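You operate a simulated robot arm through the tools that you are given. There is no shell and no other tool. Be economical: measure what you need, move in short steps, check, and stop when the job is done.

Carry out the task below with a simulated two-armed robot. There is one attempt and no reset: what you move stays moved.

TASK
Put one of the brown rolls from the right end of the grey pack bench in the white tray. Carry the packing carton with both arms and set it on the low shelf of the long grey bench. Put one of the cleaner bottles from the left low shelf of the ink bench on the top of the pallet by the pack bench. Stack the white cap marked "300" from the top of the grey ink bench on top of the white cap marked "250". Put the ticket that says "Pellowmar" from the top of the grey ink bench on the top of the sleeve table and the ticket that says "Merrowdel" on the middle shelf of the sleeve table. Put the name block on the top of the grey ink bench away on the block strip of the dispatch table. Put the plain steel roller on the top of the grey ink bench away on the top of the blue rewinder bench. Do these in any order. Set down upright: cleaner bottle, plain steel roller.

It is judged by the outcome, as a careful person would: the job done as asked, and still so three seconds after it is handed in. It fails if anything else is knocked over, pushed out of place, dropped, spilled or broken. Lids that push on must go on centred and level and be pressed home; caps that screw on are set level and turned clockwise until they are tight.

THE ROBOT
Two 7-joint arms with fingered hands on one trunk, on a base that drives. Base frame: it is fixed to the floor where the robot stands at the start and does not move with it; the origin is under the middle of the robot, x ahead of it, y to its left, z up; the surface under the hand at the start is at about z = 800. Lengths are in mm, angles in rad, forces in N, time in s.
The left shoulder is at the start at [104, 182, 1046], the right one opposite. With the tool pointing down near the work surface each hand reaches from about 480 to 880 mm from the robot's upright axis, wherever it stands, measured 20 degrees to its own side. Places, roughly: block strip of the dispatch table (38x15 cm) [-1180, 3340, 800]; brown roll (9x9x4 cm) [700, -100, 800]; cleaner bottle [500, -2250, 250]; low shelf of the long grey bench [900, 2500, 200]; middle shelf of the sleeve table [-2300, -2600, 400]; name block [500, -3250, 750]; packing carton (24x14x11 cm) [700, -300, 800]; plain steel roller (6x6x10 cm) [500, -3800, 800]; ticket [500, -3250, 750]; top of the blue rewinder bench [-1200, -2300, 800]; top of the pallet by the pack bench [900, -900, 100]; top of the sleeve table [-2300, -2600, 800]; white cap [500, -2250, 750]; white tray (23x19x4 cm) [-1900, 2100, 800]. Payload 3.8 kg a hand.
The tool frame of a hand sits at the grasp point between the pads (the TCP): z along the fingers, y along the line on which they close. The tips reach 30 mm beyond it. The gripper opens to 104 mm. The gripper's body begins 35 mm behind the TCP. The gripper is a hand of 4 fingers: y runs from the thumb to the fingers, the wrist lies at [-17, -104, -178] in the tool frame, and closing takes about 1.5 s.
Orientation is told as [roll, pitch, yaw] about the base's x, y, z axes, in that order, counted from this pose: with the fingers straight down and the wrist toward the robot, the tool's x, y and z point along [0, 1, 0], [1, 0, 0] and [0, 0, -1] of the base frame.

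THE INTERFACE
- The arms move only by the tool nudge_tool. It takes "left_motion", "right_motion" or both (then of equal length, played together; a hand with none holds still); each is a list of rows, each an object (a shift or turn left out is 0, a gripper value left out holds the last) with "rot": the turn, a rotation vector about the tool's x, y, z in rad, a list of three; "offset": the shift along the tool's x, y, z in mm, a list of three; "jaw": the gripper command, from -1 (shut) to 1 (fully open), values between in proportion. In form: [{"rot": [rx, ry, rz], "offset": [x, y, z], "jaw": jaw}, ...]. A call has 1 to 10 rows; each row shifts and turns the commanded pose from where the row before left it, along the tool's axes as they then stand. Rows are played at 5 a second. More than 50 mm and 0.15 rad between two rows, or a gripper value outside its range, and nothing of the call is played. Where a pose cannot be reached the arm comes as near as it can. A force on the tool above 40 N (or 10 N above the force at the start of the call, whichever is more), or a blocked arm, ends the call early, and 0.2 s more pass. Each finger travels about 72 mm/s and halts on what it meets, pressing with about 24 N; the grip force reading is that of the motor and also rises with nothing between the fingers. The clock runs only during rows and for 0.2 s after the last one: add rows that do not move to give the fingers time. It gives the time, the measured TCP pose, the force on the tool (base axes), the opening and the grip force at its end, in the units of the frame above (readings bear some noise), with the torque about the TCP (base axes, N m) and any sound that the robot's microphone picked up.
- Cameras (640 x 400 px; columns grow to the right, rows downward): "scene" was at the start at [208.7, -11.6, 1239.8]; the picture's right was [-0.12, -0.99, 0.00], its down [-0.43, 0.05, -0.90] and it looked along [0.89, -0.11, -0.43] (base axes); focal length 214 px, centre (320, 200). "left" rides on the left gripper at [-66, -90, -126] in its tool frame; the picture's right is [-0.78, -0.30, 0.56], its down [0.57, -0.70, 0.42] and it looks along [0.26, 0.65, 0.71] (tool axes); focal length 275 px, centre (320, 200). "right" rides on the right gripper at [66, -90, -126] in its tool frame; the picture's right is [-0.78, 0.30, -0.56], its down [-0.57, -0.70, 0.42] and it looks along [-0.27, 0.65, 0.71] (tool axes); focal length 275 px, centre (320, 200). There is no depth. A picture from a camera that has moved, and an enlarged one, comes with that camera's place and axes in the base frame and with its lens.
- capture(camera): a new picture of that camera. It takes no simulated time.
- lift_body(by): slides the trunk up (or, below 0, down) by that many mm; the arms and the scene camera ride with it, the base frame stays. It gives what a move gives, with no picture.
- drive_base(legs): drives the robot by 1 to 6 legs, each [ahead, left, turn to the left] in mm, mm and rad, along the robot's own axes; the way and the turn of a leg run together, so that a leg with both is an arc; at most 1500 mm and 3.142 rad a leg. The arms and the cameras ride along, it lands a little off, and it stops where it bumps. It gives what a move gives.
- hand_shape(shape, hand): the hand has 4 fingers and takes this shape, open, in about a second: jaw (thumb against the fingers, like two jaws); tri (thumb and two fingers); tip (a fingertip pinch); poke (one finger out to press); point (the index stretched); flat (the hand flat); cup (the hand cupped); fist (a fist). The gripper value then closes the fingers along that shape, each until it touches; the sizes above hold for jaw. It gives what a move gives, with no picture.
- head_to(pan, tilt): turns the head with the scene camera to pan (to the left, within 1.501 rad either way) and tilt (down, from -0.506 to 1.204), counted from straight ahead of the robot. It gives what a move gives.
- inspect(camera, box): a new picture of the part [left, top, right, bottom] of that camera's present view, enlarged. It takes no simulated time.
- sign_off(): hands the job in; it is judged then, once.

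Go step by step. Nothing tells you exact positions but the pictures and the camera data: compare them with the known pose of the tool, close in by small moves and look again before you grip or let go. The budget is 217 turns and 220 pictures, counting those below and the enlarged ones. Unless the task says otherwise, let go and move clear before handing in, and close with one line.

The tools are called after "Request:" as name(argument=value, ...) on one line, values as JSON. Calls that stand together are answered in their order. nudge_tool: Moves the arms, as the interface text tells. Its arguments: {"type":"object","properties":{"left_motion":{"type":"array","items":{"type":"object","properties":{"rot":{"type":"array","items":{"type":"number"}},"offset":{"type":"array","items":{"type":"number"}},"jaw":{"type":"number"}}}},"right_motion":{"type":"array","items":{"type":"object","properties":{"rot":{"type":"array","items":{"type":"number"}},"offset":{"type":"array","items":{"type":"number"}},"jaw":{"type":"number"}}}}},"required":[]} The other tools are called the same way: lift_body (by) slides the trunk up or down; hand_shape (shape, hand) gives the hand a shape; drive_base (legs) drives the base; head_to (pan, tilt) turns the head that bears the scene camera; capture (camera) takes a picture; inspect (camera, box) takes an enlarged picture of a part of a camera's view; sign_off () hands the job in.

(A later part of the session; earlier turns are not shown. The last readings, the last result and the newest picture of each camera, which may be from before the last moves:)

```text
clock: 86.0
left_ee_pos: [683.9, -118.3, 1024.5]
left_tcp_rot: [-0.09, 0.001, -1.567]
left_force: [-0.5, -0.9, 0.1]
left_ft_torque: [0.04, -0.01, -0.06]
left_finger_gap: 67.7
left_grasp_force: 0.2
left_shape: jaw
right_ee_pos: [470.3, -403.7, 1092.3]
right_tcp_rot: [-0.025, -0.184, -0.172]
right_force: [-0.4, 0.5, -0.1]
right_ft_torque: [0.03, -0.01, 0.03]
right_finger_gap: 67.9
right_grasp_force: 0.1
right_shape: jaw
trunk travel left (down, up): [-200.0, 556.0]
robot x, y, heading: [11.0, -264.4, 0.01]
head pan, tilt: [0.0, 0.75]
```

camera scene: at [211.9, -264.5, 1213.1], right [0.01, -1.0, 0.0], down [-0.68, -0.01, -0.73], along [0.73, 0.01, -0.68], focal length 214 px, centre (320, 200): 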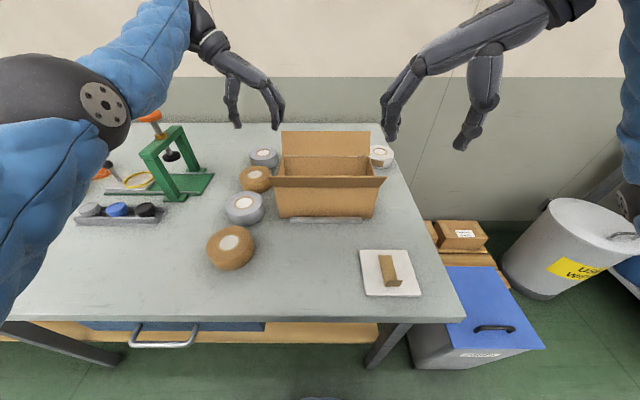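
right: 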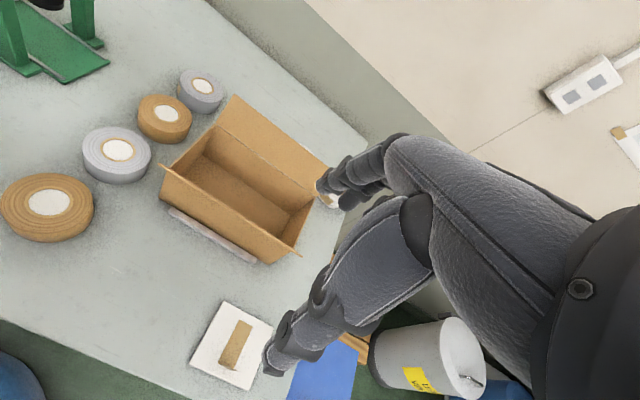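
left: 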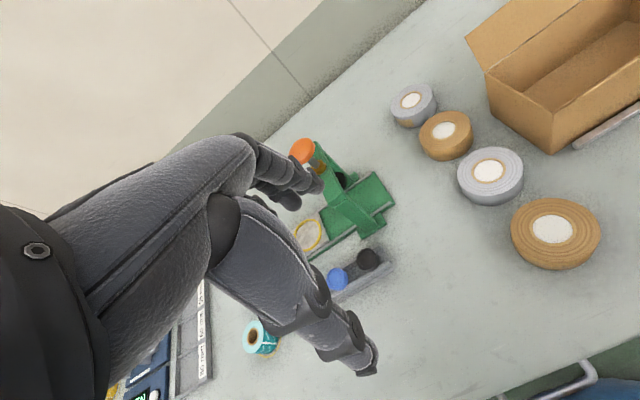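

Request:
nudge_tool(right_motion=[{"rot": [0.1, 0, 0]}, {"rot": [0.084, 0, 0]}, {"rot": [0, 0, 0.15]}, {"rot": [0, 0, 0.15]}, {"rot": [0, 0, 0.15]}, {"rot": [0, 0, 0.15]}, {"rot": [0, 0, 0.15]}, {"rot": [0, 0, 0.15]}, {"rot": [0, 0, 0.15]}, {"rot": [0, 0, 0.15]}])

Request:
nudge_tool(right_motion=[{"rot": [0, 0, 0.1], "offset": [0, 0, -10]}, {"rot": [0, 0, 0.1], "offset": [0, 0, -10]}, {"offset": [35, 0, 0]}, {"offset": [35, 0, 0]}, {"offset": [35, 0, 0]}, {"offset": [35, 0, 0]}, {"offset": [35, 0, 0]}, {"offset": [15, 0, 0]}, {}])

Request:
capture(camera="scene")

```text
clock: 88.2
left_ee_pos: [685.2, -119.1, 1025.4]
left_tcp_rot: [-0.091, 0.0, -1.567]
left_force: [1.2, -0.7, -0.2]
left_ft_torque: [0.0, 0.03, -0.03]
left_finger_gap: 68.0
left_grasp_force: 0.0
left_shape: jaw
right_ee_pos: [472.7, -405.6, 1092.6]
right_tcp_rot: [-0.007, -0.022, -1.375]
right_force: [0.9, 0.1, -0.8]
right_ft_torque: [0.0, -0.04, 0.0]
right_finger_gap: 67.7
right_grasp_force: 0.0
right_shape: jaw
trunk travel left (down, up): [-200.0, 556.0]
robot x, y, heading: [12.0, -264.2, 0.008]
head pan, tilt: [0.0, 0.75]
```

```text
clock: 90.2
left_ee_pos: [684.2, -117.6, 1025.2]
left_tcp_rot: [-0.091, 0.001, -1.567]
left_force: [-0.3, -0.7, -0.4]
left_ft_torque: [-0.01, -0.02, 0.03]
left_finger_gap: 67.7
left_grasp_force: 0.0
left_shape: jaw
right_ee_pos: [656.8, -404.2, 1112.7]
right_tcp_rot: [-0.004, -0.024, -1.569]
right_force: [-0.7, 0.3, 0.1]
right_ft_torque: [-0.01, -0.01, -0.02]
right_finger_gap: 68.0
right_grasp_force: 0.0
right_shape: jaw
trunk travel left (down, up): [-200.0, 556.0]
robot x, y, heading: [12.8, -263.1, 0.004]
head pan, tilt: [0.0, 0.75]
```

```text
200 pictures are left
camera scene: at [211.9, -264.3, 1213.2], right [0.01, -1.0, 0.0], down [-0.68, -0.01, -0.73], along [0.73, 0.01, -0.68], focal length 214 px, centre (320, 200)
```

scene: 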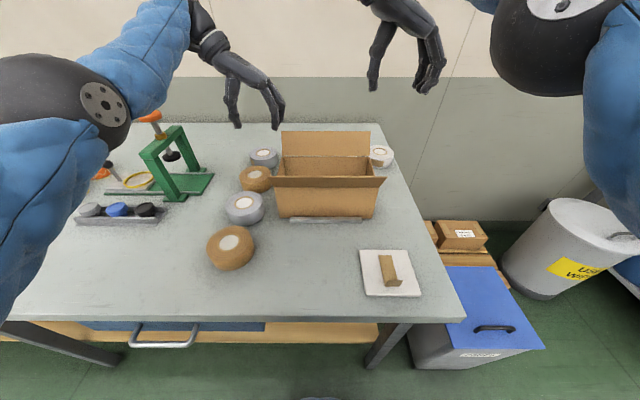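

Right hand works that way. Now level and align the left hand over the left wall.

Request:
nudge_tool(left_motion=[{"rot": [0, 0.09, 0], "offset": [-24, 0, 0]}, {"offset": [0, 20, 0]}, {"offset": [0, 20, 0]}, {}], right_motion=[{"offset": [0, 0, 30]}, {"offset": [0, 0, 40]}, {"offset": [0, 0, 20]}, {}])

Request:
capture(camera="scene")

Request:
capture(camera="left")

Request:
capture(camera="right")

```text
clock: 91.2
left_ee_pos: [696.0, -158.1, 1036.1]
left_tcp_rot: [-0.001, -0.002, -1.57]
left_force: [-0.1, -1.4, 0.5]
left_ft_torque: [0.03, 0.0, -0.01]
left_finger_gap: 67.8
left_grasp_force: 0.0
left_shape: jaw
left hand out of reach, approached as far as the arm can: row 1
right_ee_pos: [659.8, -404.7, 1024.5]
right_tcp_rot: [-0.005, -0.025, -1.572]
right_force: [0.3, 0.1, 0.2]
right_ft_torque: [-0.02, -0.04, -0.02]
right_finger_gap: 67.9
right_grasp_force: 0.2
right_shape: jaw
trunk travel left (down, up): [-200.0, 556.0]
robot x, y, heading: [14.8, -267.4, 0.01]
head pan, tilt: [0.0, 0.75]
```

```text
199 pictures are left
camera scene: at [212.0, -264.2, 1213.1], right [0.01, -1.0, 0.0], down [-0.68, -0.01, -0.73], along [0.73, 0.01, -0.68], focal length 214 px, centre (320, 200)
```

scene: 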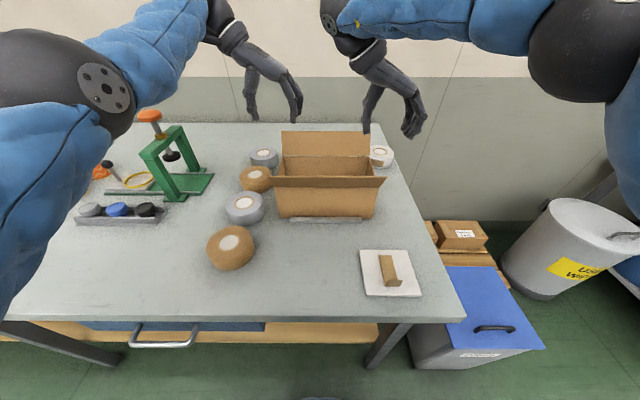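

```text
198 pictures are left
camera left: at [626.9, -68.5, 1163.1], right [-0.78, 0.29, -0.56], down [0.57, 0.7, -0.43], along [0.27, -0.65, -0.71], focal length 275 px, centre (320, 200)
```

left: 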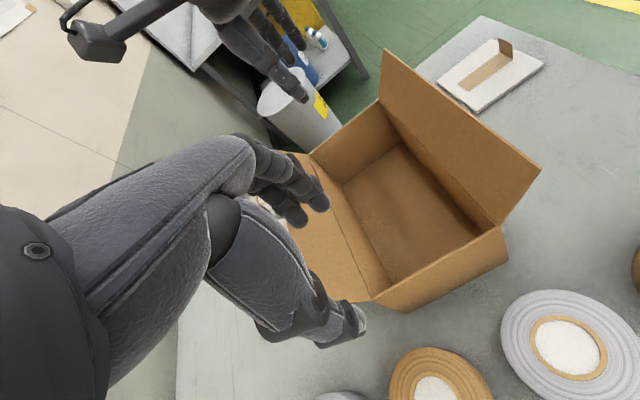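

```text
197 pictures are left
camera right: at [726.8, -312.0, 1146.8], right [-0.77, -0.28, 0.57], down [-0.57, 0.69, -0.44], along [-0.27, -0.66, -0.7], focal length 275 px, centre (320, 200)
```

right: 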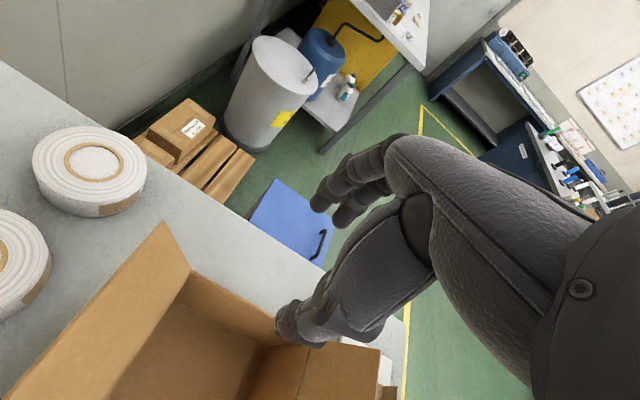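

Left wall rim y≈−155, right ≈−390, x 585–720. Align both to x≈653.

Request:
nudge_tool(left_motion=[{"offset": [-15, -1, 0]}, {"offset": [-15, -1, 5]}, {"offset": [-12, -1, 5]}, {}], right_motion=[{"offset": [-5, -7, 0], "rot": [0.024, 0, 0]}, {"offset": [0, -7, 0]}, {"offset": [0, 0, 0]}, {}])

```text
clock: 92.2
left_ee_pos: [692.7, -157.6, 1040.3]
left_tcp_rot: [-0.002, -0.001, -1.569]
left_force: [0.6, 0.6, 0.2]
left_ft_torque: [0.01, 0.01, -0.03]
left_finger_gap: 67.9
left_grasp_force: 0.0
left_shape: jaw
left hand out of reach, approached as far as the arm can: row 1, 2, 3
right_ee_pos: [655.7, -391.1, 1022.5]
right_tcp_rot: [-0.004, 0.0, -1.572]
right_force: [0.7, 0.0, 0.0]
right_ft_torque: [0.0, 0.0, -0.03]
right_finger_gap: 68.1
right_grasp_force: 0.0
right_shape: jaw
trunk travel left (down, up): [-200.0, 556.0]
robot x, y, heading: [7.7, -265.8, 0.006]
head pan, tilt: [0.0, 0.75]
```

Request:
nudge_tool(left_motion=[{"rot": [0, 0, -0.15]}, {"rot": [0, 0, -0.15]}, {"rot": [0, 0, -0.15]}, {"rot": [0, 0, -0.15]}, {"rot": [0, 0, -0.15]}, {"rot": [0, 0, -0.15]}, {"offset": [-20, -16, 0]}, {"offset": [-20, -16, 0]}, {"offset": [-20, -16, 0]}, {"offset": [-20, -16, 0]}])

Request:
nudge_tool(left_motion=[{"rot": [0, 0, 0.15]}, {"rot": [0, 0, 0.15]}, {"rot": [0, 0, 0.15]}, {"rot": [0, 0, 0.15]}, {"rot": [0, 0, 0.15]}, {"rot": [0, 0, 0.15]}, {}])

```text
clock: 94.4
left_ee_pos: [751.4, -201.8, 1094.1]
left_tcp_rot: [-0.001, 0.003, -0.67]
left_force: [-0.5, -0.5, 0.2]
left_ft_torque: [-0.02, 0.02, 0.01]
left_finger_gap: 68.0
left_grasp_force: 0.0
left_shape: jaw
left hand out of reach, approached as far as the arm can: row 1, 2, 3, 4, 5, 6, 7, 8, 9, 10
right_ee_pos: [655.4, -393.2, 1023.5]
right_tcp_rot: [-0.007, -0.002, -1.572]
right_force: [0.0, -0.8, -0.1]
right_ft_torque: [0.01, 0.02, 0.02]
right_finger_gap: 68.0
right_grasp_force: 0.1
right_shape: jaw
trunk travel left (down, up): [-200.0, 556.0]
robot x, y, heading: [15.1, -267.4, 0.011]
head pan, tilt: [0.0, 0.75]
```

```text
clock: 96.0
left_ee_pos: [682.9, -184.6, 1066.7]
left_tcp_rot: [-0.003, -0.002, -1.571]
left_force: [0.3, 0.7, 0.5]
left_ft_torque: [-0.06, 0.01, -0.04]
left_finger_gap: 67.9
left_grasp_force: 0.0
left_shape: jaw
left hand out of reach, approached as far as the arm can: row 1, 2, 3, 4, 5, 6
right_ee_pos: [655.2, -393.2, 1023.6]
right_tcp_rot: [-0.004, -0.001, -1.573]
right_force: [0.6, -0.1, -0.3]
right_ft_torque: [-0.02, -0.02, -0.02]
right_finger_gap: 67.7
right_grasp_force: 0.0
right_shape: jaw
trunk travel left (down, up): [-200.0, 556.0]
robot x, y, heading: [13.7, -266.2, 0.005]
head pan, tilt: [0.0, 0.75]
```

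Left posture also drifted. I'll return it to its original start pose and redo the path that worked.

Request:
nudge_tool(left_motion=[{"rot": [0, 0, -0.15]}, {"rot": [0, 0, -0.15]}, {"rot": [0, 0, -0.15]}, {"rot": [0, 0, -0.15]}, {"rot": [0, 0, -0.15]}, {"rot": [0, 0, -0.15]}, {"rot": [0, 0, -0.15]}, {"rot": [0, 0, -0.15]}, {"rot": [0, 0, -0.15]}, {"rot": [0, 0, -0.15]}])

Request:
nudge_tool(left_motion=[{"offset": [20, -30, -20]}, {"offset": [20, -40, -10]}, {"offset": [10, -40, 0]}, {"offset": [0, -40, 0]}, {"offset": [0, -40, 0]}, {"offset": [0, -40, 0]}, {}])

Request:
capture(camera="scene")

```text
clock: 98.2
left_ee_pos: [682.9, -185.5, 1065.2]
left_tcp_rot: [-0.001, 0.002, -0.066]
left_force: [0.1, -0.2, 0.1]
left_ft_torque: [-0.01, -0.03, 0.0]
left_finger_gap: 67.7
left_grasp_force: 0.0
left_shape: jaw
right_ee_pos: [655.3, -390.8, 1022.6]
right_tcp_rot: [-0.005, -0.001, -1.573]
right_force: [0.2, -0.4, 0.1]
right_ft_torque: [0.0, 0.04, 0.02]
right_finger_gap: 67.9
right_grasp_force: 0.0
right_shape: jaw
trunk travel left (down, up): [-200.0, 556.0]
robot x, y, heading: [13.7, -267.3, 0.013]
head pan, tilt: [0.0, 0.75]
```

```text
clock: 99.8
left_ee_pos: [458.3, -120.4, 1099.0]
left_tcp_rot: [0.0, 0.001, -0.069]
left_force: [-0.4, -0.5, -0.6]
left_ft_torque: [0.02, 0.01, 0.02]
left_finger_gap: 67.9
left_grasp_force: 0.1
left_shape: jaw
right_ee_pos: [657.1, -391.6, 1024.4]
right_tcp_rot: [-0.007, 0.0, -1.573]
right_force: [0.5, 0.3, -0.3]
right_ft_torque: [0.01, 0.0, 0.03]
right_finger_gap: 67.6
right_grasp_force: 0.1
right_shape: jaw
trunk travel left (down, up): [-200.0, 556.0]
robot x, y, heading: [11.2, -265.0, 0.007]
head pan, tilt: [0.0, 0.75]
```

```text
196 pictures are left
camera scene: at [212.2, -264.4, 1213.0], right [0.01, -1.0, 0.0], down [-0.68, -0.01, -0.73], along [0.73, 0.01, -0.68], focal length 214 px, centre (320, 200)
```

scene: 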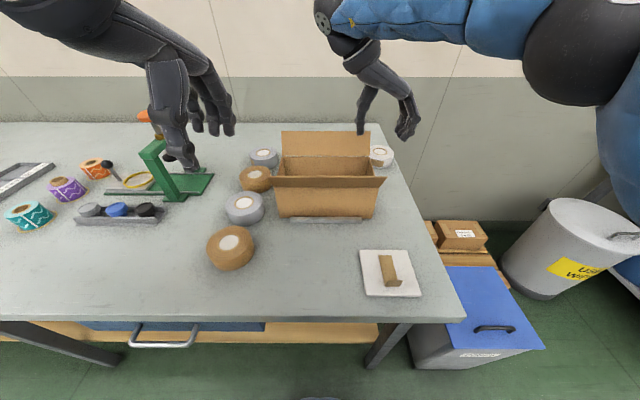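

Request:
nudge_tool(left_motion=[{"offset": [-10, 0, -30]}, {"offset": [-20, 0, -25]}, {"rot": [0, 0, 0.15]}, {"rot": [0, 0, 0.15]}, {"rot": [0, 0, 0.15]}, {"rot": [0, 0, 0.15]}, {"rot": [0, 0, 0.15]}, {"rot": [0, 0, 0.15]}, {"rot": [0, 0, 0.15]}, {"rot": [0, 0, 0.15]}])

Request:
nudge_tool(left_motion=[{"rot": [0, 0, 0.15]}, {"rot": [0, 0, 0.15]}, {"offset": [35, 0, 15]}, {"offset": [35, 0, 15]}, {"offset": [35, 0, 15]}, {"offset": [35, 0, 15]}, {"offset": [35, 0, 15]}, {"offset": [20, 0, 15]}, {}])

```text
clock: 102.0
left_ee_pos: [453.5, -149.1, 1152.2]
left_tcp_rot: [-0.001, -0.003, -1.271]
left_force: [-0.2, 0.9, 0.1]
left_ft_torque: [0.05, -0.02, 0.02]
left_finger_gap: 67.8
left_grasp_force: 0.1
left_shape: jaw
right_ee_pos: [656.2, -391.1, 1020.7]
right_tcp_rot: [-0.005, 0.0, -1.573]
right_force: [-0.2, -0.7, -0.6]
right_ft_torque: [0.01, 0.02, -0.01]
right_finger_gap: 67.7
right_grasp_force: 0.1
right_shape: jaw
trunk travel left (down, up): [-200.0, 556.0]
robot x, y, heading: [14.7, -266.6, 0.006]
head pan, tilt: [0.0, 0.75]
```

```text
clock: 104.0
left_ee_pos: [649.8, -146.9, 1057.9]
left_tcp_rot: [0.0, 0.0, -1.57]
left_force: [0.3, 0.9, -0.7]
left_ft_torque: [0.01, -0.01, -0.01]
left_finger_gap: 67.8
left_grasp_force: 0.0
left_shape: jaw
right_ee_pos: [654.5, -391.2, 1023.1]
right_tcp_rot: [-0.006, 0.0, -1.572]
right_force: [0.0, -0.1, -0.3]
right_ft_torque: [0.0, -0.02, 0.0]
right_finger_gap: 67.8
right_grasp_force: 0.1
right_shape: jaw
trunk travel left (down, up): [-200.0, 556.0]
robot x, y, heading: [10.2, -265.9, 0.007]
head pan, tilt: [0.0, 0.75]
```

Both hands in place. Lower to just above the rim and check.

Request:
nudge_tool(left_motion=[{"offset": [1, 4, 30]}, {"offset": [2, 4, 35]}, {"offset": [0, 0, 35]}, {"offset": [0, 0, 18]}, {}], right_motion=[{"offset": [0, 0, 20]}, {"offset": [0, 0, 25]}, {"offset": [0, 0, 25]}, {"offset": [0, 0, 13]}, {}])

Request:
capture(camera="scene")

Request:
capture(camera="left")

Request:
capture(camera="right")

```text
clock: 105.2
left_ee_pos: [653.2, -156.2, 940.9]
left_tcp_rot: [-0.001, 0.0, -1.568]
left_force: [-0.5, 0.1, -0.1]
left_ft_torque: [0.0, 0.01, -0.01]
left_finger_gap: 67.5
left_grasp_force: 0.1
left_shape: jaw
right_ee_pos: [654.6, -392.3, 938.9]
right_tcp_rot: [-0.005, -0.001, -1.573]
right_force: [0.4, -0.3, -0.1]
right_ft_torque: [0.03, -0.01, 0.03]
right_finger_gap: 67.6
right_grasp_force: 0.1
right_shape: jaw
trunk travel left (down, up): [-200.0, 556.0]
robot x, y, heading: [9.2, -265.9, 0.01]
head pan, tilt: [0.0, 0.75]
```

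```text
195 pictures are left
camera scene: at [211.9, -264.4, 1213.2], right [0.01, -1.0, 0.0], down [-0.68, -0.01, -0.73], along [0.73, 0.01, -0.68], focal length 214 px, centre (320, 200)
```

scene: 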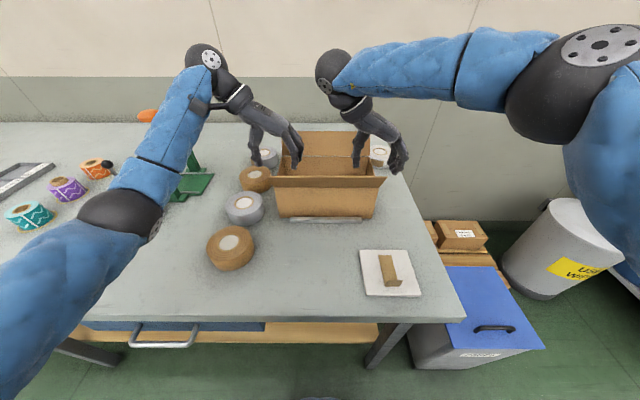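

```text
194 pictures are left
camera left: at [585.7, -67.5, 1067.7], right [-0.78, 0.29, -0.56], down [0.57, 0.7, -0.43], along [0.27, -0.65, -0.71], focal length 275 px, centre (320, 200)
```

left: 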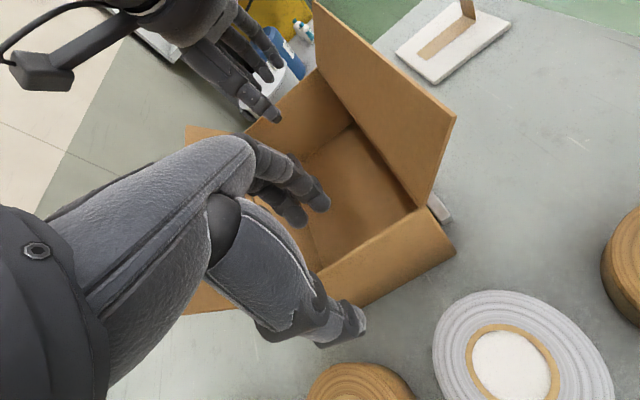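

```text
193 pictures are left
camera right: at [721.5, -302.3, 1062.9], right [-0.77, -0.3, 0.56], down [-0.57, 0.7, -0.42], along [-0.27, -0.65, -0.71], focal length 275 px, centre (320, 200)
```

right: 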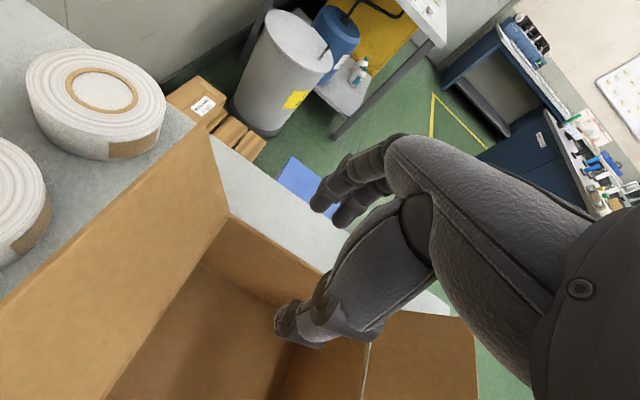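

Both straddle the walls. Lower to z≈890 and close.

Request:
nudge_tool(left_motion=[{"offset": [0, 0, 25]}, {"offset": [0, 0, 25]}, {}, {"jaw": -0.3}, {"jaw": -1}, {}, {}, {}, {}, {}], right_motion=[{"offset": [0, 0, 25]}, {"offset": [0, 0, 23]}, {}, {"jaw": -0.3}, {"jaw": -1}, {}, {}, {}, {}, {}])

Request:
capture(camera="left")

Request:
capture(camera="right")

```text
clock: 107.4
left_ee_pos: [654.1, -156.7, 892.1]
left_tcp_rot: [-0.002, 0.001, -1.568]
left_force: [0.7, 1.2, -0.4]
left_ft_torque: [0.01, 0.0, -0.08]
left_finger_gap: 0.1
left_grasp_force: 24.4
left_shape: jaw
right_ee_pos: [656.2, -392.8, 890.4]
right_tcp_rot: [-0.006, 0.0, -1.572]
right_force: [0.1, -0.4, -0.9]
right_ft_torque: [-0.04, -0.04, 0.08]
right_finger_gap: 0.0
right_grasp_force: 23.9
right_shape: jaw
trunk travel left (down, up): [-200.0, 556.0]
robot x, y, heading: [11.1, -265.8, 0.006]
head pan, tilt: [0.0, 0.75]
```

```text
192 pictures are left
camera left: at [586.1, -67.3, 1018.3], right [-0.78, 0.29, -0.56], down [0.57, 0.7, -0.43], along [0.27, -0.65, -0.71], focal length 275 px, centre (320, 200)
```

left: 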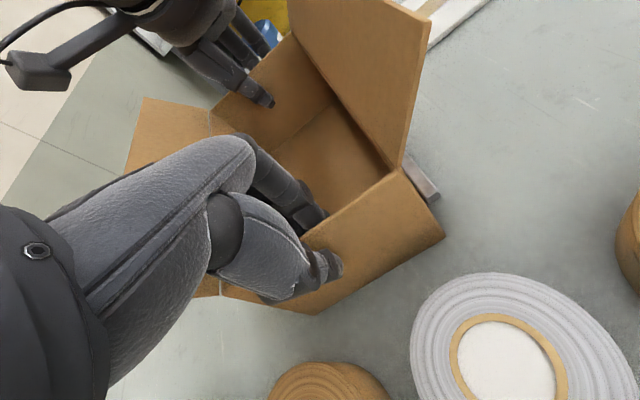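

```text
191 pictures are left
camera right: at [722.8, -301.8, 1014.5], right [-0.77, -0.29, 0.56], down [-0.57, 0.7, -0.42], along [-0.27, -0.65, -0.71], focal length 275 px, centre (320, 200)
```

right: 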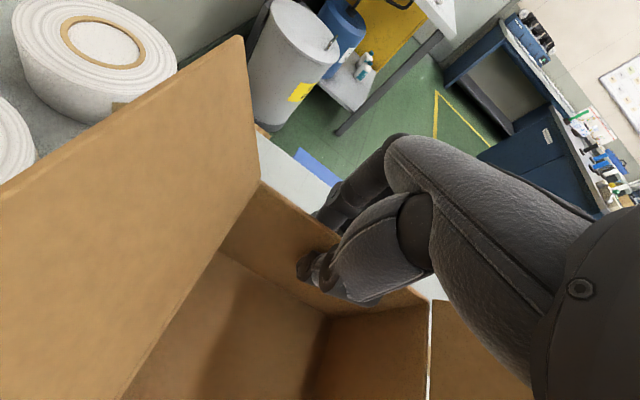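

Both hold the walls. Lift straight up and check.

Request:
nudge_tool(left_motion=[{"offset": [0, 0, -15]}, {"offset": [0, 0, -20]}, {"offset": [0, 0, -25]}, {"offset": [0, 0, -30]}, {"offset": [0, 0, -30]}, {}], right_motion=[{"offset": [0, 0, -15]}, {"offset": [0, 0, -20]}, {"offset": [0, 0, -25]}, {"offset": [0, 0, -30]}, {"offset": [0, 0, -30]}, {}])

Request:
capture(camera="scene")

```text
clock: 108.8
left_ee_pos: [653.1, -156.4, 1012.6]
left_tcp_rot: [-0.003, -0.001, -1.571]
left_force: [-0.4, -1.0, -1.0]
left_ft_torque: [-0.04, -0.01, -0.09]
left_finger_gap: 0.0
left_grasp_force: 24.4
left_shape: jaw
right_ee_pos: [656.5, -393.1, 1009.7]
right_tcp_rot: [-0.006, 0.0, -1.572]
right_force: [-0.3, 2.1, -0.1]
right_ft_torque: [0.02, 0.0, 0.1]
right_finger_gap: 0.0
right_grasp_force: 24.0
right_shape: jaw
trunk travel left (down, up): [-200.0, 556.0]
robot x, y, heading: [10.8, -261.9, 0.008]
head pan, tilt: [0.0, 0.75]
```

```text
190 pictures are left
camera scene: at [212.6, -264.4, 1212.9], right [0.01, -1.0, 0.0], down [-0.68, -0.01, -0.73], along [0.73, 0.01, -0.68], focal length 214 px, centre (320, 200)
```

scene: 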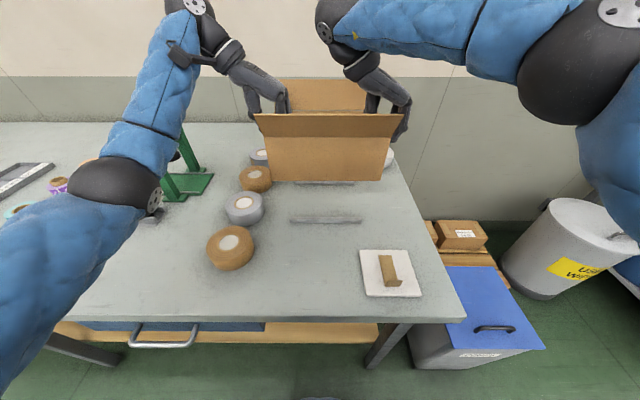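

Carton is lifted cleanly with both hands. Back away and drive to in front of the low shelf.

Request:
drive_base(legs=[[-550, 0, 0], [0, 1340, 0], [0, 1340, 0]])

Request:
capture(camera="scene")

```text
clock: 124.7
left_ee_pos: [124.2, 2507.6, 1013.3]
left_tcp_rot: [-0.002, -0.001, -1.613]
left_force: [0.5, -3.5, 0.5]
left_ft_torque: [-0.1, -0.01, -0.09]
left_finger_gap: 0.1
left_grasp_force: 24.1
left_shape: jaw
right_ee_pos: [116.2, 2273.0, 1012.2]
right_tcp_rot: [-0.006, 0.001, -1.617]
right_force: [0.3, 4.6, 0.5]
right_ft_torque: [0.09, -0.04, 0.1]
right_finger_gap: 0.1
right_grasp_force: 24.2
right_shape: jaw
trunk travel left (down, up): [-200.0, 556.0]
robot x, y, heading: [-520.0, 2429.4, -0.04]
head pan, tilt: [0.0, 0.75]
```

```text
189 pictures are left
camera scene: at [-320.6, 2421.2, 1213.1], right [-0.04, -1.0, 0.0], down [-0.68, 0.03, -0.73], along [0.73, -0.03, -0.68], focal length 214 px, centre (320, 200)
```

scene: 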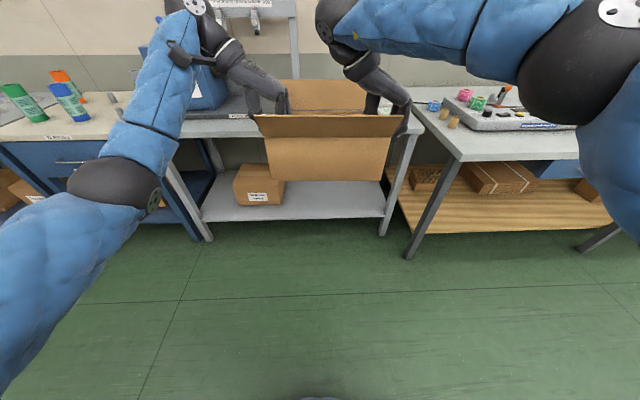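

Request:
drive_base(legs=[[0, 20, 0.045]])

Request:
lift_body(by=-195)

Request:
nudge_tool(left_motion=[{"offset": [0, 0, 20]}, {"offset": [0, 0, 25]}, {"offset": [0, 0, 25]}, {"offset": [0, 0, 25]}, {"offset": [0, 0, 25]}, {"offset": [0, 0, 25]}, {}], right_motion=[{"offset": [0, 0, 20]}, {"offset": [0, 0, 25]}, {"offset": [0, 0, 25]}, {"offset": [0, 0, 25]}, {"offset": [0, 0, 25]}, {"offset": [0, 0, 25]}, {}])

Request:
capture(camera="scene")

```text
clock: 125.5
left_ee_pos: [119.3, 2558.4, 1013.7]
left_tcp_rot: [-0.002, -0.005, -1.567]
left_force: [0.5, -1.2, -0.3]
left_ft_torque: [-0.07, -0.03, -0.07]
left_finger_gap: 0.0
left_grasp_force: 24.0
left_shape: jaw
right_ee_pos: [124.4, 2323.9, 1011.2]
right_tcp_rot: [-0.005, -0.002, -1.572]
right_force: [-0.4, 1.6, -0.7]
right_ft_torque: [-0.03, 0.01, 0.05]
right_finger_gap: 0.1
right_grasp_force: 24.0
right_shape: jaw
trunk travel left (down, up): [-200.0, 556.0]
robot x, y, heading: [-517.5, 2447.1, 0.007]
head pan, tilt: [0.0, 0.75]
```

```text
clock: 127.6
left_ee_pos: [118.4, 2558.3, 819.8]
left_tcp_rot: [0.0, -0.001, -1.567]
left_force: [0.6, 0.2, -0.1]
left_ft_torque: [0.0, -0.01, -0.04]
left_finger_gap: 0.1
left_grasp_force: 24.2
left_shape: jaw
right_ee_pos: [123.2, 2321.9, 816.5]
right_tcp_rot: [-0.005, 0.0, -1.571]
right_force: [-0.4, -1.2, -0.8]
right_ft_torque: [-0.04, -0.01, 0.06]
right_finger_gap: 0.0
right_grasp_force: 24.1
right_shape: jaw
trunk travel left (down, up): [-5.0, 751.0]
robot x, y, heading: [-516.8, 2451.1, 0.005]
head pan, tilt: [0.0, 0.75]
```

```text
clock: 129.2
left_ee_pos: [121.1, 2560.1, 671.9]
left_tcp_rot: [-0.001, 0.0, -1.568]
left_force: [0.1, -4.3, 0.9]
left_ft_torque: [-0.12, 0.03, -0.11]
left_finger_gap: 0.0
left_grasp_force: 23.7
left_shape: jaw
right_ee_pos: [122.6, 2323.4, 671.6]
right_tcp_rot: [-0.003, 0.001, -1.57]
right_force: [0.6, 4.2, -0.7]
right_ft_torque: [0.1, -0.02, 0.07]
right_finger_gap: 0.1
right_grasp_force: 24.1
right_shape: jaw
trunk travel left (down, up): [-5.0, 751.0]
robot x, y, heading: [-520.0, 2445.2, 0.005]
head pan, tilt: [0.0, 0.75]
```

```text
188 pictures are left
camera scene: at [-202.9, 2451.2, 1005.8], right [0.01, -1.0, 0.0], down [-0.68, -0.01, -0.73], along [0.73, 0.01, -0.68], focal length 214 px, centre (320, 200)
```

scene: 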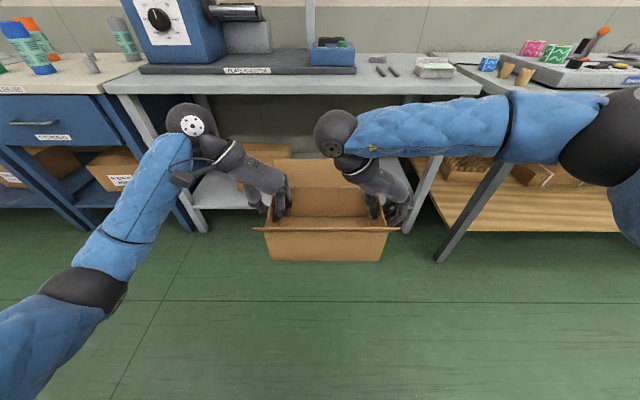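

Request:
nudge_tool(left_motion=[{"offset": [0, 0, 25]}, {"offset": [0, 0, 25]}, {"offset": [0, 0, 25]}, {"offset": [0, 0, 25]}, {"offset": [0, 0, 25]}, {"offset": [0, 0, 25]}, {"offset": [0, 0, 25]}, {}], right_motion=[{"offset": [0, 0, 25]}, {"offset": [0, 0, 25]}, {"offset": [0, 0, 25]}, {"offset": [0, 0, 25]}, {"offset": [0, 0, 25]}, {"offset": [0, 0, 25]}, {"offset": [0, 0, 25]}, {}])

Request:
capture(camera="scene")

```text
clock: 131.0
left_ee_pos: [121.8, 2556.4, 492.9]
left_tcp_rot: [-0.001, 0.002, -1.567]
left_force: [-0.9, 4.4, 0.2]
left_ft_torque: [0.03, -0.01, -0.08]
left_finger_gap: 0.0
left_grasp_force: 23.6
left_shape: jaw
right_ee_pos: [120.8, 2322.0, 496.0]
right_tcp_rot: [-0.007, -0.002, -1.572]
right_force: [-0.5, -4.8, -0.4]
right_ft_torque: [-0.16, -0.06, 0.03]
right_finger_gap: 0.0
right_grasp_force: 23.8
right_shape: jaw
trunk travel left (down, up): [-5.0, 751.0]
robot x, y, heading: [-519.6, 2451.8, 0.005]
head pan, tilt: [0.0, 0.75]
```

```text
187 pictures are left
camera scene: at [-202.8, 2451.2, 1005.8], right [0.01, -1.0, 0.0], down [-0.68, -0.01, -0.73], along [0.73, 0.01, -0.68], focal length 214 px, centre (320, 200)
```

scene: 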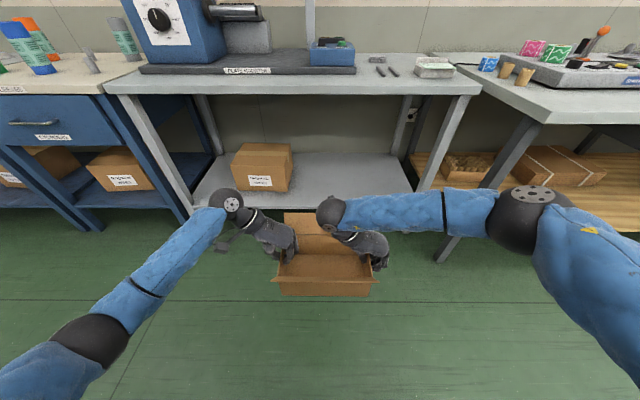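

Request:
nudge_tool(left_motion=[{"offset": [12, 0, 23]}, {"offset": [12, 0, 23]}, {"offset": [12, 0, 23]}, {"offset": [12, 0, 23]}, {"offset": [12, 0, 23]}, {"offset": [12, 0, 23]}, {"offset": [12, 0, 23]}, {}], right_motion=[{"offset": [12, 0, 23]}, {"offset": [12, 0, 23]}, {"offset": [12, 0, 23]}, {"offset": [12, 0, 23]}, {"offset": [12, 0, 23]}, {"offset": [12, 0, 23]}, {"offset": [12, 0, 23]}, {}])

Request:
capture(camera="scene")

```text
clock: 132.8
left_ee_pos: [186.9, 2552.7, 349.7]
left_tcp_rot: [-0.001, -0.003, -1.569]
left_force: [0.7, 3.9, -0.6]
left_ft_torque: [0.05, 0.01, -0.06]
left_finger_gap: 0.1
left_grasp_force: 23.4
left_shape: jaw
left hand out of reach, approached as far as the arm can: row 7
right_ee_pos: [185.1, 2320.2, 363.9]
right_tcp_rot: [-0.006, -0.001, -1.571]
right_force: [0.0, -4.8, -0.9]
right_ft_torque: [-0.17, -0.01, 0.12]
right_finger_gap: 0.0
right_grasp_force: 24.1
right_shape: jaw
right hand out of reach, approached as far as the arm can: row 6, 7
trunk travel left (down, up): [-5.0, 751.0]
robot x, y, heading: [-520.0, 2449.1, 0.007]
head pan, tilt: [0.0, 0.75]
```

```text
186 pictures are left
camera scene: at [-202.8, 2451.1, 1005.7], right [0.01, -1.0, 0.0], down [-0.68, -0.01, -0.73], along [0.73, 0.01, -0.68], focal length 214 px, centre (320, 200)
```

scene: 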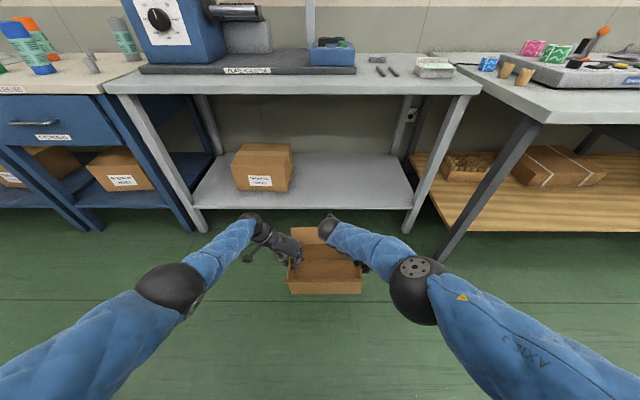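

Arms are fully stretched; I'll draw back a little and level the carton at TCP z≈330 before driving in.

Request:
nudge_tool(left_motion=[{"offset": [-18, 0, 0]}, {"offset": [-18, 0, 5]}, {"offset": [-18, 0, 8]}, {"offset": [0, 0, 7]}, {}], right_motion=[{"offset": [-18, 0, 6]}, {"offset": [-18, 0, 10]}, {"offset": [-18, 0, 10]}, {"offset": [0, 0, 8]}, {}])

Request:
capture(camera="scene")

```text
clock: 134.0
left_ee_pos: [132.5, 2555.0, 327.4]
left_tcp_rot: [-0.001, -0.001, -1.568]
left_force: [-0.1, -2.7, -0.6]
left_ft_torque: [-0.03, -0.01, -0.08]
left_finger_gap: 0.0
left_grasp_force: 24.4
left_shape: jaw
right_ee_pos: [129.6, 2321.2, 327.8]
right_tcp_rot: [-0.005, 0.003, -1.571]
right_force: [0.9, 2.7, -1.0]
right_ft_torque: [0.05, 0.01, 0.04]
right_finger_gap: 0.0
right_grasp_force: 23.9
right_shape: jaw
trunk travel left (down, up): [-5.0, 751.0]
robot x, y, heading: [-521.8, 2448.4, 0.007]
head pan, tilt: [0.0, 0.75]
```

```text
185 pictures are left
camera scene: at [-202.9, 2451.2, 1005.8], right [0.01, -1.0, 0.0], down [-0.68, -0.01, -0.73], along [0.73, 0.01, -0.68], focal length 214 px, centre (320, 200)
```

scene: 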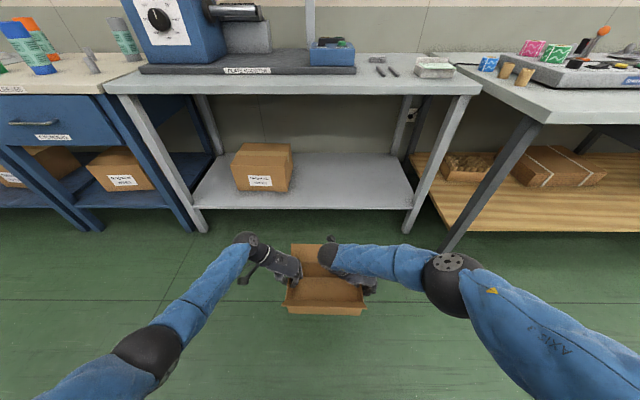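

Request:
drive_base(legs=[[400, 0, 0]])

Request:
capture(camera="scene")

```text
clock: 136.5
left_ee_pos: [537.1, 2564.7, 326.6]
left_tcp_rot: [-0.001, -0.004, -1.562]
left_force: [-0.7, -5.2, -0.8]
left_ft_torque: [-0.12, 0.0, -0.12]
left_finger_gap: 0.0
left_grasp_force: 24.0
left_shape: jaw
right_ee_pos: [534.5, 2327.9, 328.7]
right_tcp_rot: [-0.006, 0.0, -1.566]
right_force: [-0.1, 5.4, -0.3]
right_ft_torque: [0.08, -0.01, 0.03]
right_finger_gap: 0.1
right_grasp_force: 24.0
right_shape: jaw
trunk travel left (down, up): [-5.0, 751.0]
robot x, y, heading: [-109.9, 2449.3, 0.015]
head pan, tilt: [0.0, 0.75]
```

```text
184 pictures are left
camera scene: at [202.4, 2457.2, 1005.8], right [0.01, -1.0, 0.0], down [-0.68, -0.01, -0.73], along [0.73, 0.01, -0.68], focal length 214 px, centre (320, 200)
```

scene: 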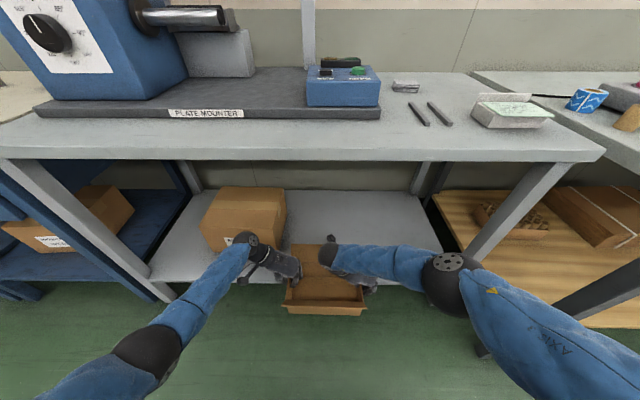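

Request:
drive_base(legs=[[0, -45, -0.01], [145, 0, 0]])

Request:
capture(camera="scene")

Request:
capture(camera="left")

```text
clock: 138.4
left_ee_pos: [684.7, 2510.9, 326.5]
left_tcp_rot: [-0.003, -0.002, -1.574]
left_force: [-1.0, -2.7, -0.9]
left_ft_torque: [-0.04, -0.01, -0.08]
left_finger_gap: 0.0
left_grasp_force: 24.3
left_shape: jaw
right_ee_pos: [678.1, 2275.4, 328.2]
right_tcp_rot: [-0.006, 0.002, -1.577]
right_force: [0.7, 2.5, -0.8]
right_ft_torque: [0.08, -0.01, 0.04]
right_finger_gap: 0.0
right_grasp_force: 23.7
right_shape: jaw
trunk travel left (down, up): [-5.0, 751.0]
robot x, y, heading: [26.8, 2404.5, -0.0]
head pan, tilt: [0.0, 0.75]
```

```text
183 pictures are left
camera scene: at [348.1, 2408.5, 1005.7], right [0.0, -1.0, 0.0], down [-0.68, 0.0, -0.73], along [0.73, 0.0, -0.68], focal length 214 px, centre (320, 200)
```

scene: 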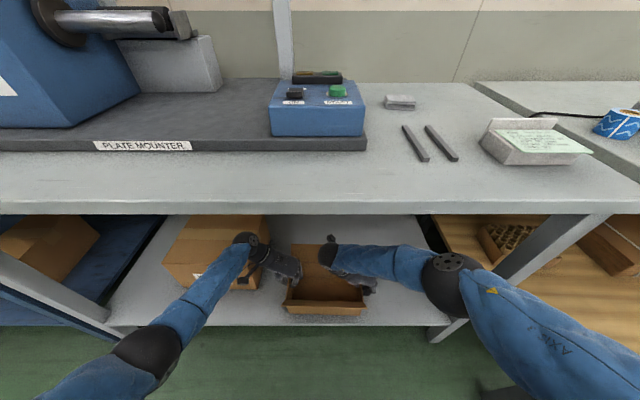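

```text
182 pictures are left
camera left: at [617.5, 2600.4, 453.7], right [-0.78, 0.3, -0.56], down [0.57, 0.7, -0.43], along [0.26, -0.65, -0.71], focal length 275 px, centre (320, 200)
```

left: 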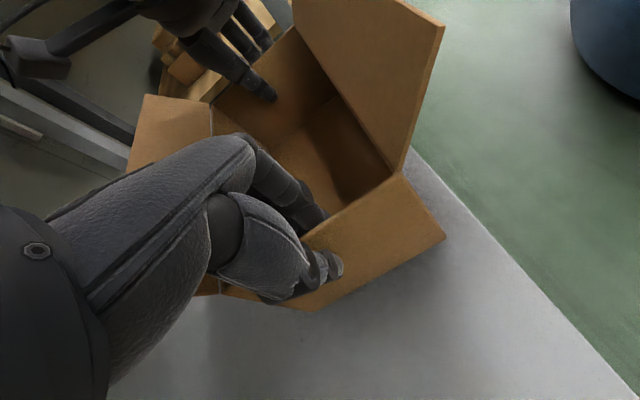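

Request:
drive_base(legs=[[25, 0, 0]])

Request:
nudge_tool(left_motion=[{"offset": [0, 0, 10]}, {"offset": [0, 0, 10]}, {"offset": [0, 0, 5]}, {}], right_motion=[{"offset": [0, 0, 10]}, {"offset": [0, 0, 10]}, {"offset": [0, 0, 7]}, {}])

Request:
capture(camera="left")

Request:
capture(camera="scene")

```text
clock: 139.2
left_ee_pos: [708.5, 2509.8, 326.3]
left_tcp_rot: [-0.002, -0.002, -1.575]
left_force: [-0.7, 0.4, -0.7]
left_ft_torque: [0.0, 0.01, -0.07]
left_finger_gap: 0.0
left_grasp_force: 24.5
left_shape: jaw
right_ee_pos: [703.3, 2275.5, 327.9]
right_tcp_rot: [-0.004, 0.002, -1.575]
right_force: [0.0, 0.2, -0.7]
right_ft_torque: [0.01, -0.01, 0.05]
right_finger_gap: 0.0
right_grasp_force: 23.9
right_shape: jaw
trunk travel left (down, up): [-5.0, 751.0]
robot x, y, heading: [55.5, 2407.7, 0.001]
head pan, tilt: [0.0, 0.75]
```

```text
clock: 140.2
left_ee_pos: [710.5, 2508.6, 309.5]
left_tcp_rot: [0.006, -0.007, -1.573]
left_force: [-11.6, 0.5, 31.7]
left_ft_torque: [0.07, 0.17, -0.16]
left_finger_gap: 0.1
left_grasp_force: 23.6
left_shape: jaw
right_ee_pos: [703.5, 2275.2, 307.7]
right_tcp_rot: [0.004, -0.003, -1.577]
right_force: [-7.6, -4.9, 35.5]
right_ft_torque: [-0.1, 0.21, 0.0]
right_finger_gap: 0.0
right_grasp_force: 24.2
right_shape: jaw
trunk travel left (down, up): [-5.0, 751.0]
robot x, y, heading: [56.6, 2409.8, 0.002]
head pan, tilt: [0.0, 0.75]
```

```text
181 pictures are left
camera left: at [642.6, 2599.3, 435.2], right [-0.77, 0.3, -0.56], down [0.58, 0.7, -0.42], along [0.27, -0.65, -0.71], focal length 275 px, centre (320, 200)
```

left: 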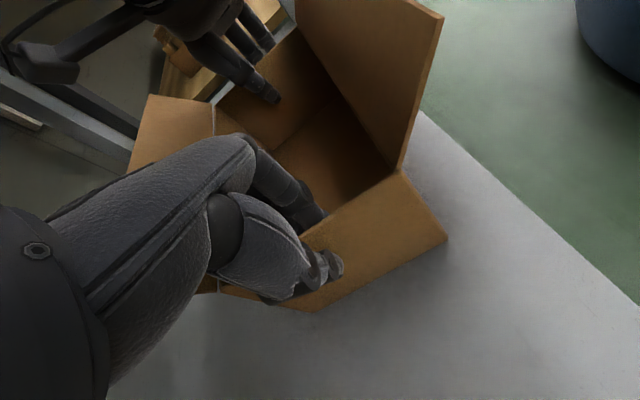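

```text
180 pictures are left
camera scene: at [367.3, 2408.7, 1008.7], right [0.0, -1.0, 0.0], down [-0.68, 0.0, -0.74], along [0.74, 0.0, -0.68], focal length 214 px, centre (320, 200)
```

scene: 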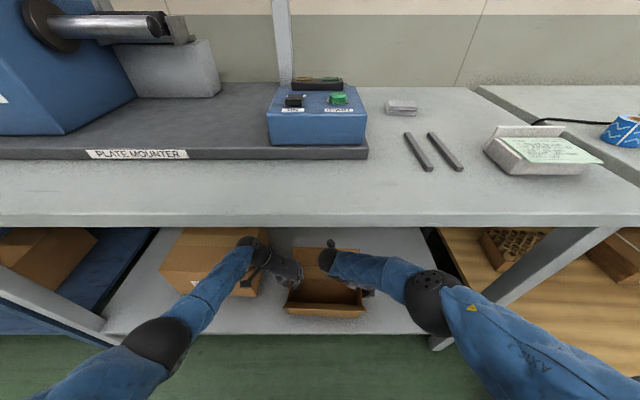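

The carton is resting on the shelf (≈+32 N each). Ease off, open, and lift the hands out.

Request:
nudge_tool(left_motion=[{"offset": [0, 0, -5]}, {"jaw": 0.2}, {}, {}, {}, {}, {"offset": [0, 0, -10]}, {"offset": [0, 0, -15]}, {"offset": [0, 0, -20]}, {"offset": [0, 0, -20]}], right_motion=[{"offset": [0, 0, -5]}, {"jaw": 0.2}, {}, {}, {}, {}, {"offset": [0, 0, -10]}, {"offset": [0, 0, -15]}, {"offset": [0, 0, -20]}, {"offset": [0, 0, -20]}])

Request:
capture(camera="left")

Request:
capture(camera="scene")

```text
clock: 142.4
left_ee_pos: [710.1, 2509.8, 372.8]
left_tcp_rot: [-0.004, -0.001, -1.574]
left_force: [-0.1, -0.1, 0.2]
left_ft_torque: [0.02, 0.0, -0.03]
left_finger_gap: 62.2
left_grasp_force: 0.0
left_shape: jaw
right_ee_pos: [706.4, 2276.7, 372.0]
right_tcp_rot: [-0.004, 0.002, -1.578]
right_force: [0.7, 0.2, 0.7]
right_ft_torque: [0.01, -0.01, -0.02]
right_finger_gap: 62.2
right_grasp_force: 0.1
right_shape: jaw
trunk travel left (down, up): [-5.0, 751.0]
robot x, y, heading: [57.2, 2407.2, 0.003]
head pan, tilt: [0.0, 0.75]
```

```text
179 pictures are left
camera left: at [643.5, 2599.7, 499.5], right [-0.78, 0.3, -0.56], down [0.57, 0.7, -0.43], along [0.26, -0.65, -0.71], focal length 275 px, centre (320, 200)
```

left: 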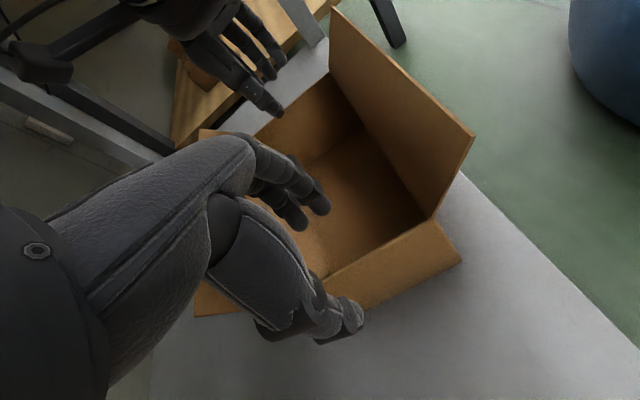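

```text
178 pictures are left
camera scene: at [373.4, 2408.6, 1005.9], right [0.0, -1.0, 0.0], down [-0.68, 0.0, -0.73], along [0.73, 0.0, -0.68], focal length 214 px, centre (320, 200)
```

scene: 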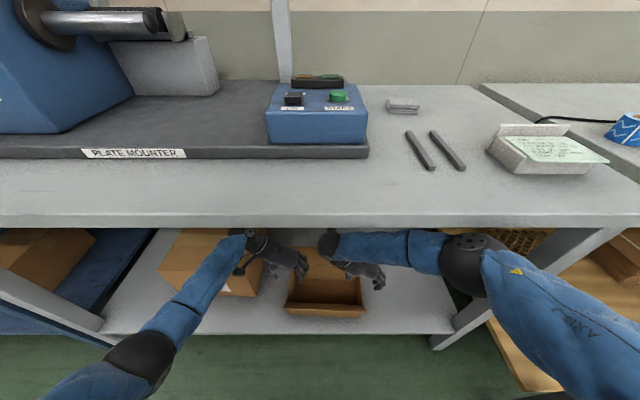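

Request:
nudge_tool(left_motion=[{"offset": [0, 0, -25]}, {"offset": [0, 0, -25]}, {"offset": [0, 0, -15]}, {}], right_motion=[{"offset": [0, 0, -25]}, {"offset": [0, 0, -25]}, {"offset": [0, 0, -15]}, {}])

Request:
capture(camera="left")

```text
clock: 143.6
left_ee_pos: [711.5, 2511.3, 438.3]
left_tcp_rot: [0.0, -0.001, -1.573]
left_force: [0.5, -0.2, 0.0]
left_ft_torque: [-0.02, -0.03, -0.03]
left_finger_gap: 62.4
left_grasp_force: 0.0
left_shape: jaw
right_ee_pos: [647.2, 2283.2, 383.8]
right_tcp_rot: [-0.135, 0.009, -1.558]
right_force: [0.0, -0.7, -1.0]
right_ft_torque: [0.0, -0.03, -0.02]
right_finger_gap: 62.4
right_grasp_force: 0.1
right_shape: jaw
trunk travel left (down, up): [-5.0, 751.0]
robot x, y, heading: [57.4, 2408.8, 0.0]
head pan, tilt: [0.0, 0.75]
stopped in row 4 (right hand): the arm was blocked; the commanded pose is now the measured one
```

```text
177 pictures are left
camera left: at [644.6, 2601.9, 564.6], right [-0.78, 0.3, -0.56], down [0.57, 0.7, -0.43], along [0.26, -0.65, -0.71], focal length 275 px, centre (320, 200)
```

left: 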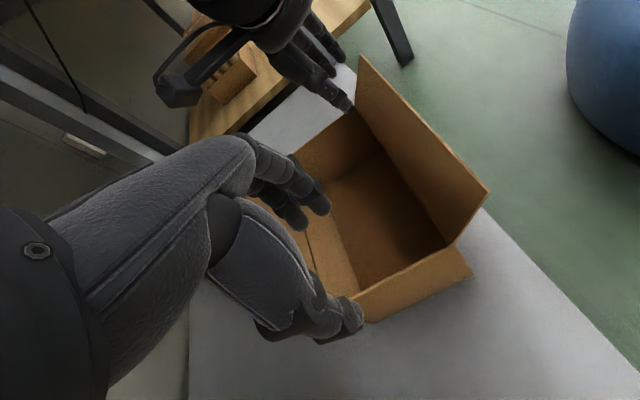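

The right arm touched something (likely the elbow under the bench top). Look before moving.

Request:
capture(camera="scene")

Request:
capture(camera="right")

```text
176 pictures are left
camera scene: at [374.5, 2408.8, 1006.9], right [0.0, -1.0, 0.0], down [-0.68, 0.0, -0.73], along [0.73, 0.0, -0.68], focal length 214 px, centre (320, 200)
```

scene: 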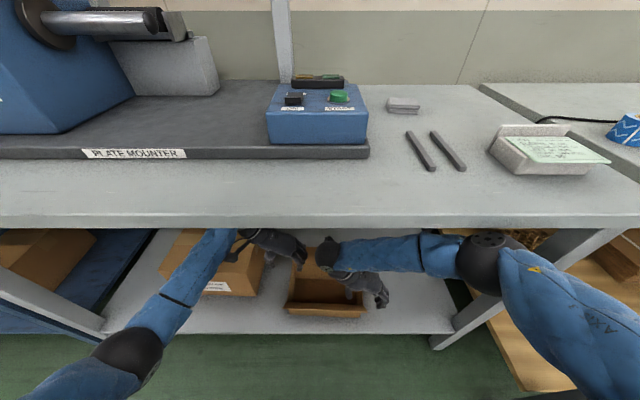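

```text
175 pictures are left
camera right: at [727.7, 2373.6, 499.6], right [-0.69, -0.31, 0.65], down [-0.63, 0.7, -0.34], along [-0.35, -0.65, -0.68], focal length 275 px, centre (320, 200)
```

right: 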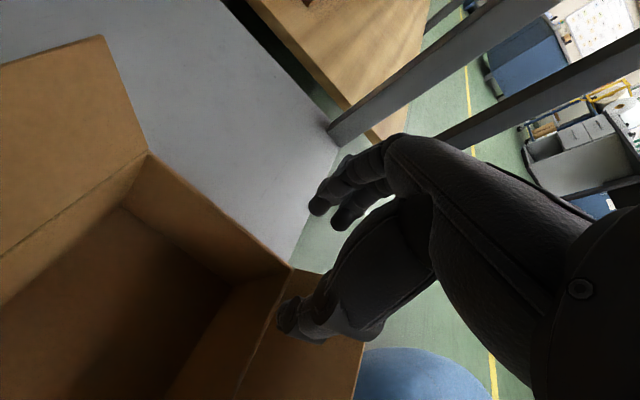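

The elbow is under the bench lip; I'll slide the right hand outward past the carton's end first.

Request:
nudge_tool(right_motion=[{"offset": [8, 15, 0]}, {"offset": [8, 15, 0]}, {"offset": [5, 15, 0]}, {"offset": [5, 15, 0]}, {}])

Request:
capture(camera="right")

```text
clock: 144.8
left_ee_pos: [711.2, 2513.0, 432.3]
left_tcp_rot: [-0.008, -0.003, -1.572]
left_force: [-0.5, -0.4, 0.4]
left_ft_torque: [-0.03, -0.04, 0.0]
left_finger_gap: 62.0
left_grasp_force: 0.2
left_shape: jaw
right_ee_pos: [667.6, 2227.0, 371.8]
right_tcp_rot: [-0.151, 0.006, -1.554]
right_force: [0.7, 0.5, -0.4]
right_ft_torque: [-0.01, 0.0, -0.02]
right_finger_gap: 62.5
right_grasp_force: 0.0
right_shape: jaw
trunk travel left (down, up): [-5.0, 751.0]
robot x, y, heading: [56.2, 2408.5, 0.002]
head pan, tilt: [0.0, 0.75]
```

```text
174 pictures are left
camera right: at [750.4, 2317.7, 486.0], right [-0.68, -0.31, 0.66], down [-0.64, 0.69, -0.33], along [-0.36, -0.65, -0.67], focal length 275 px, centre (320, 200)
```

right: 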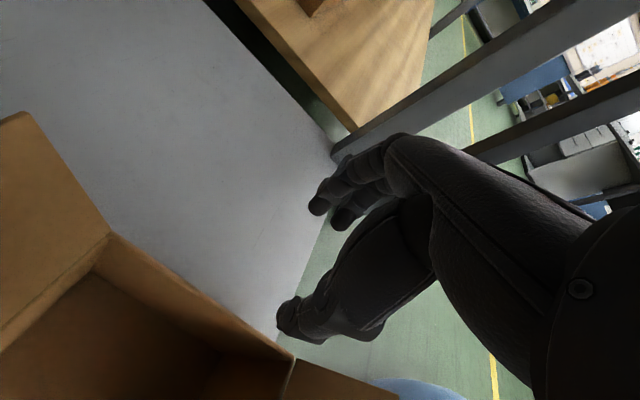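

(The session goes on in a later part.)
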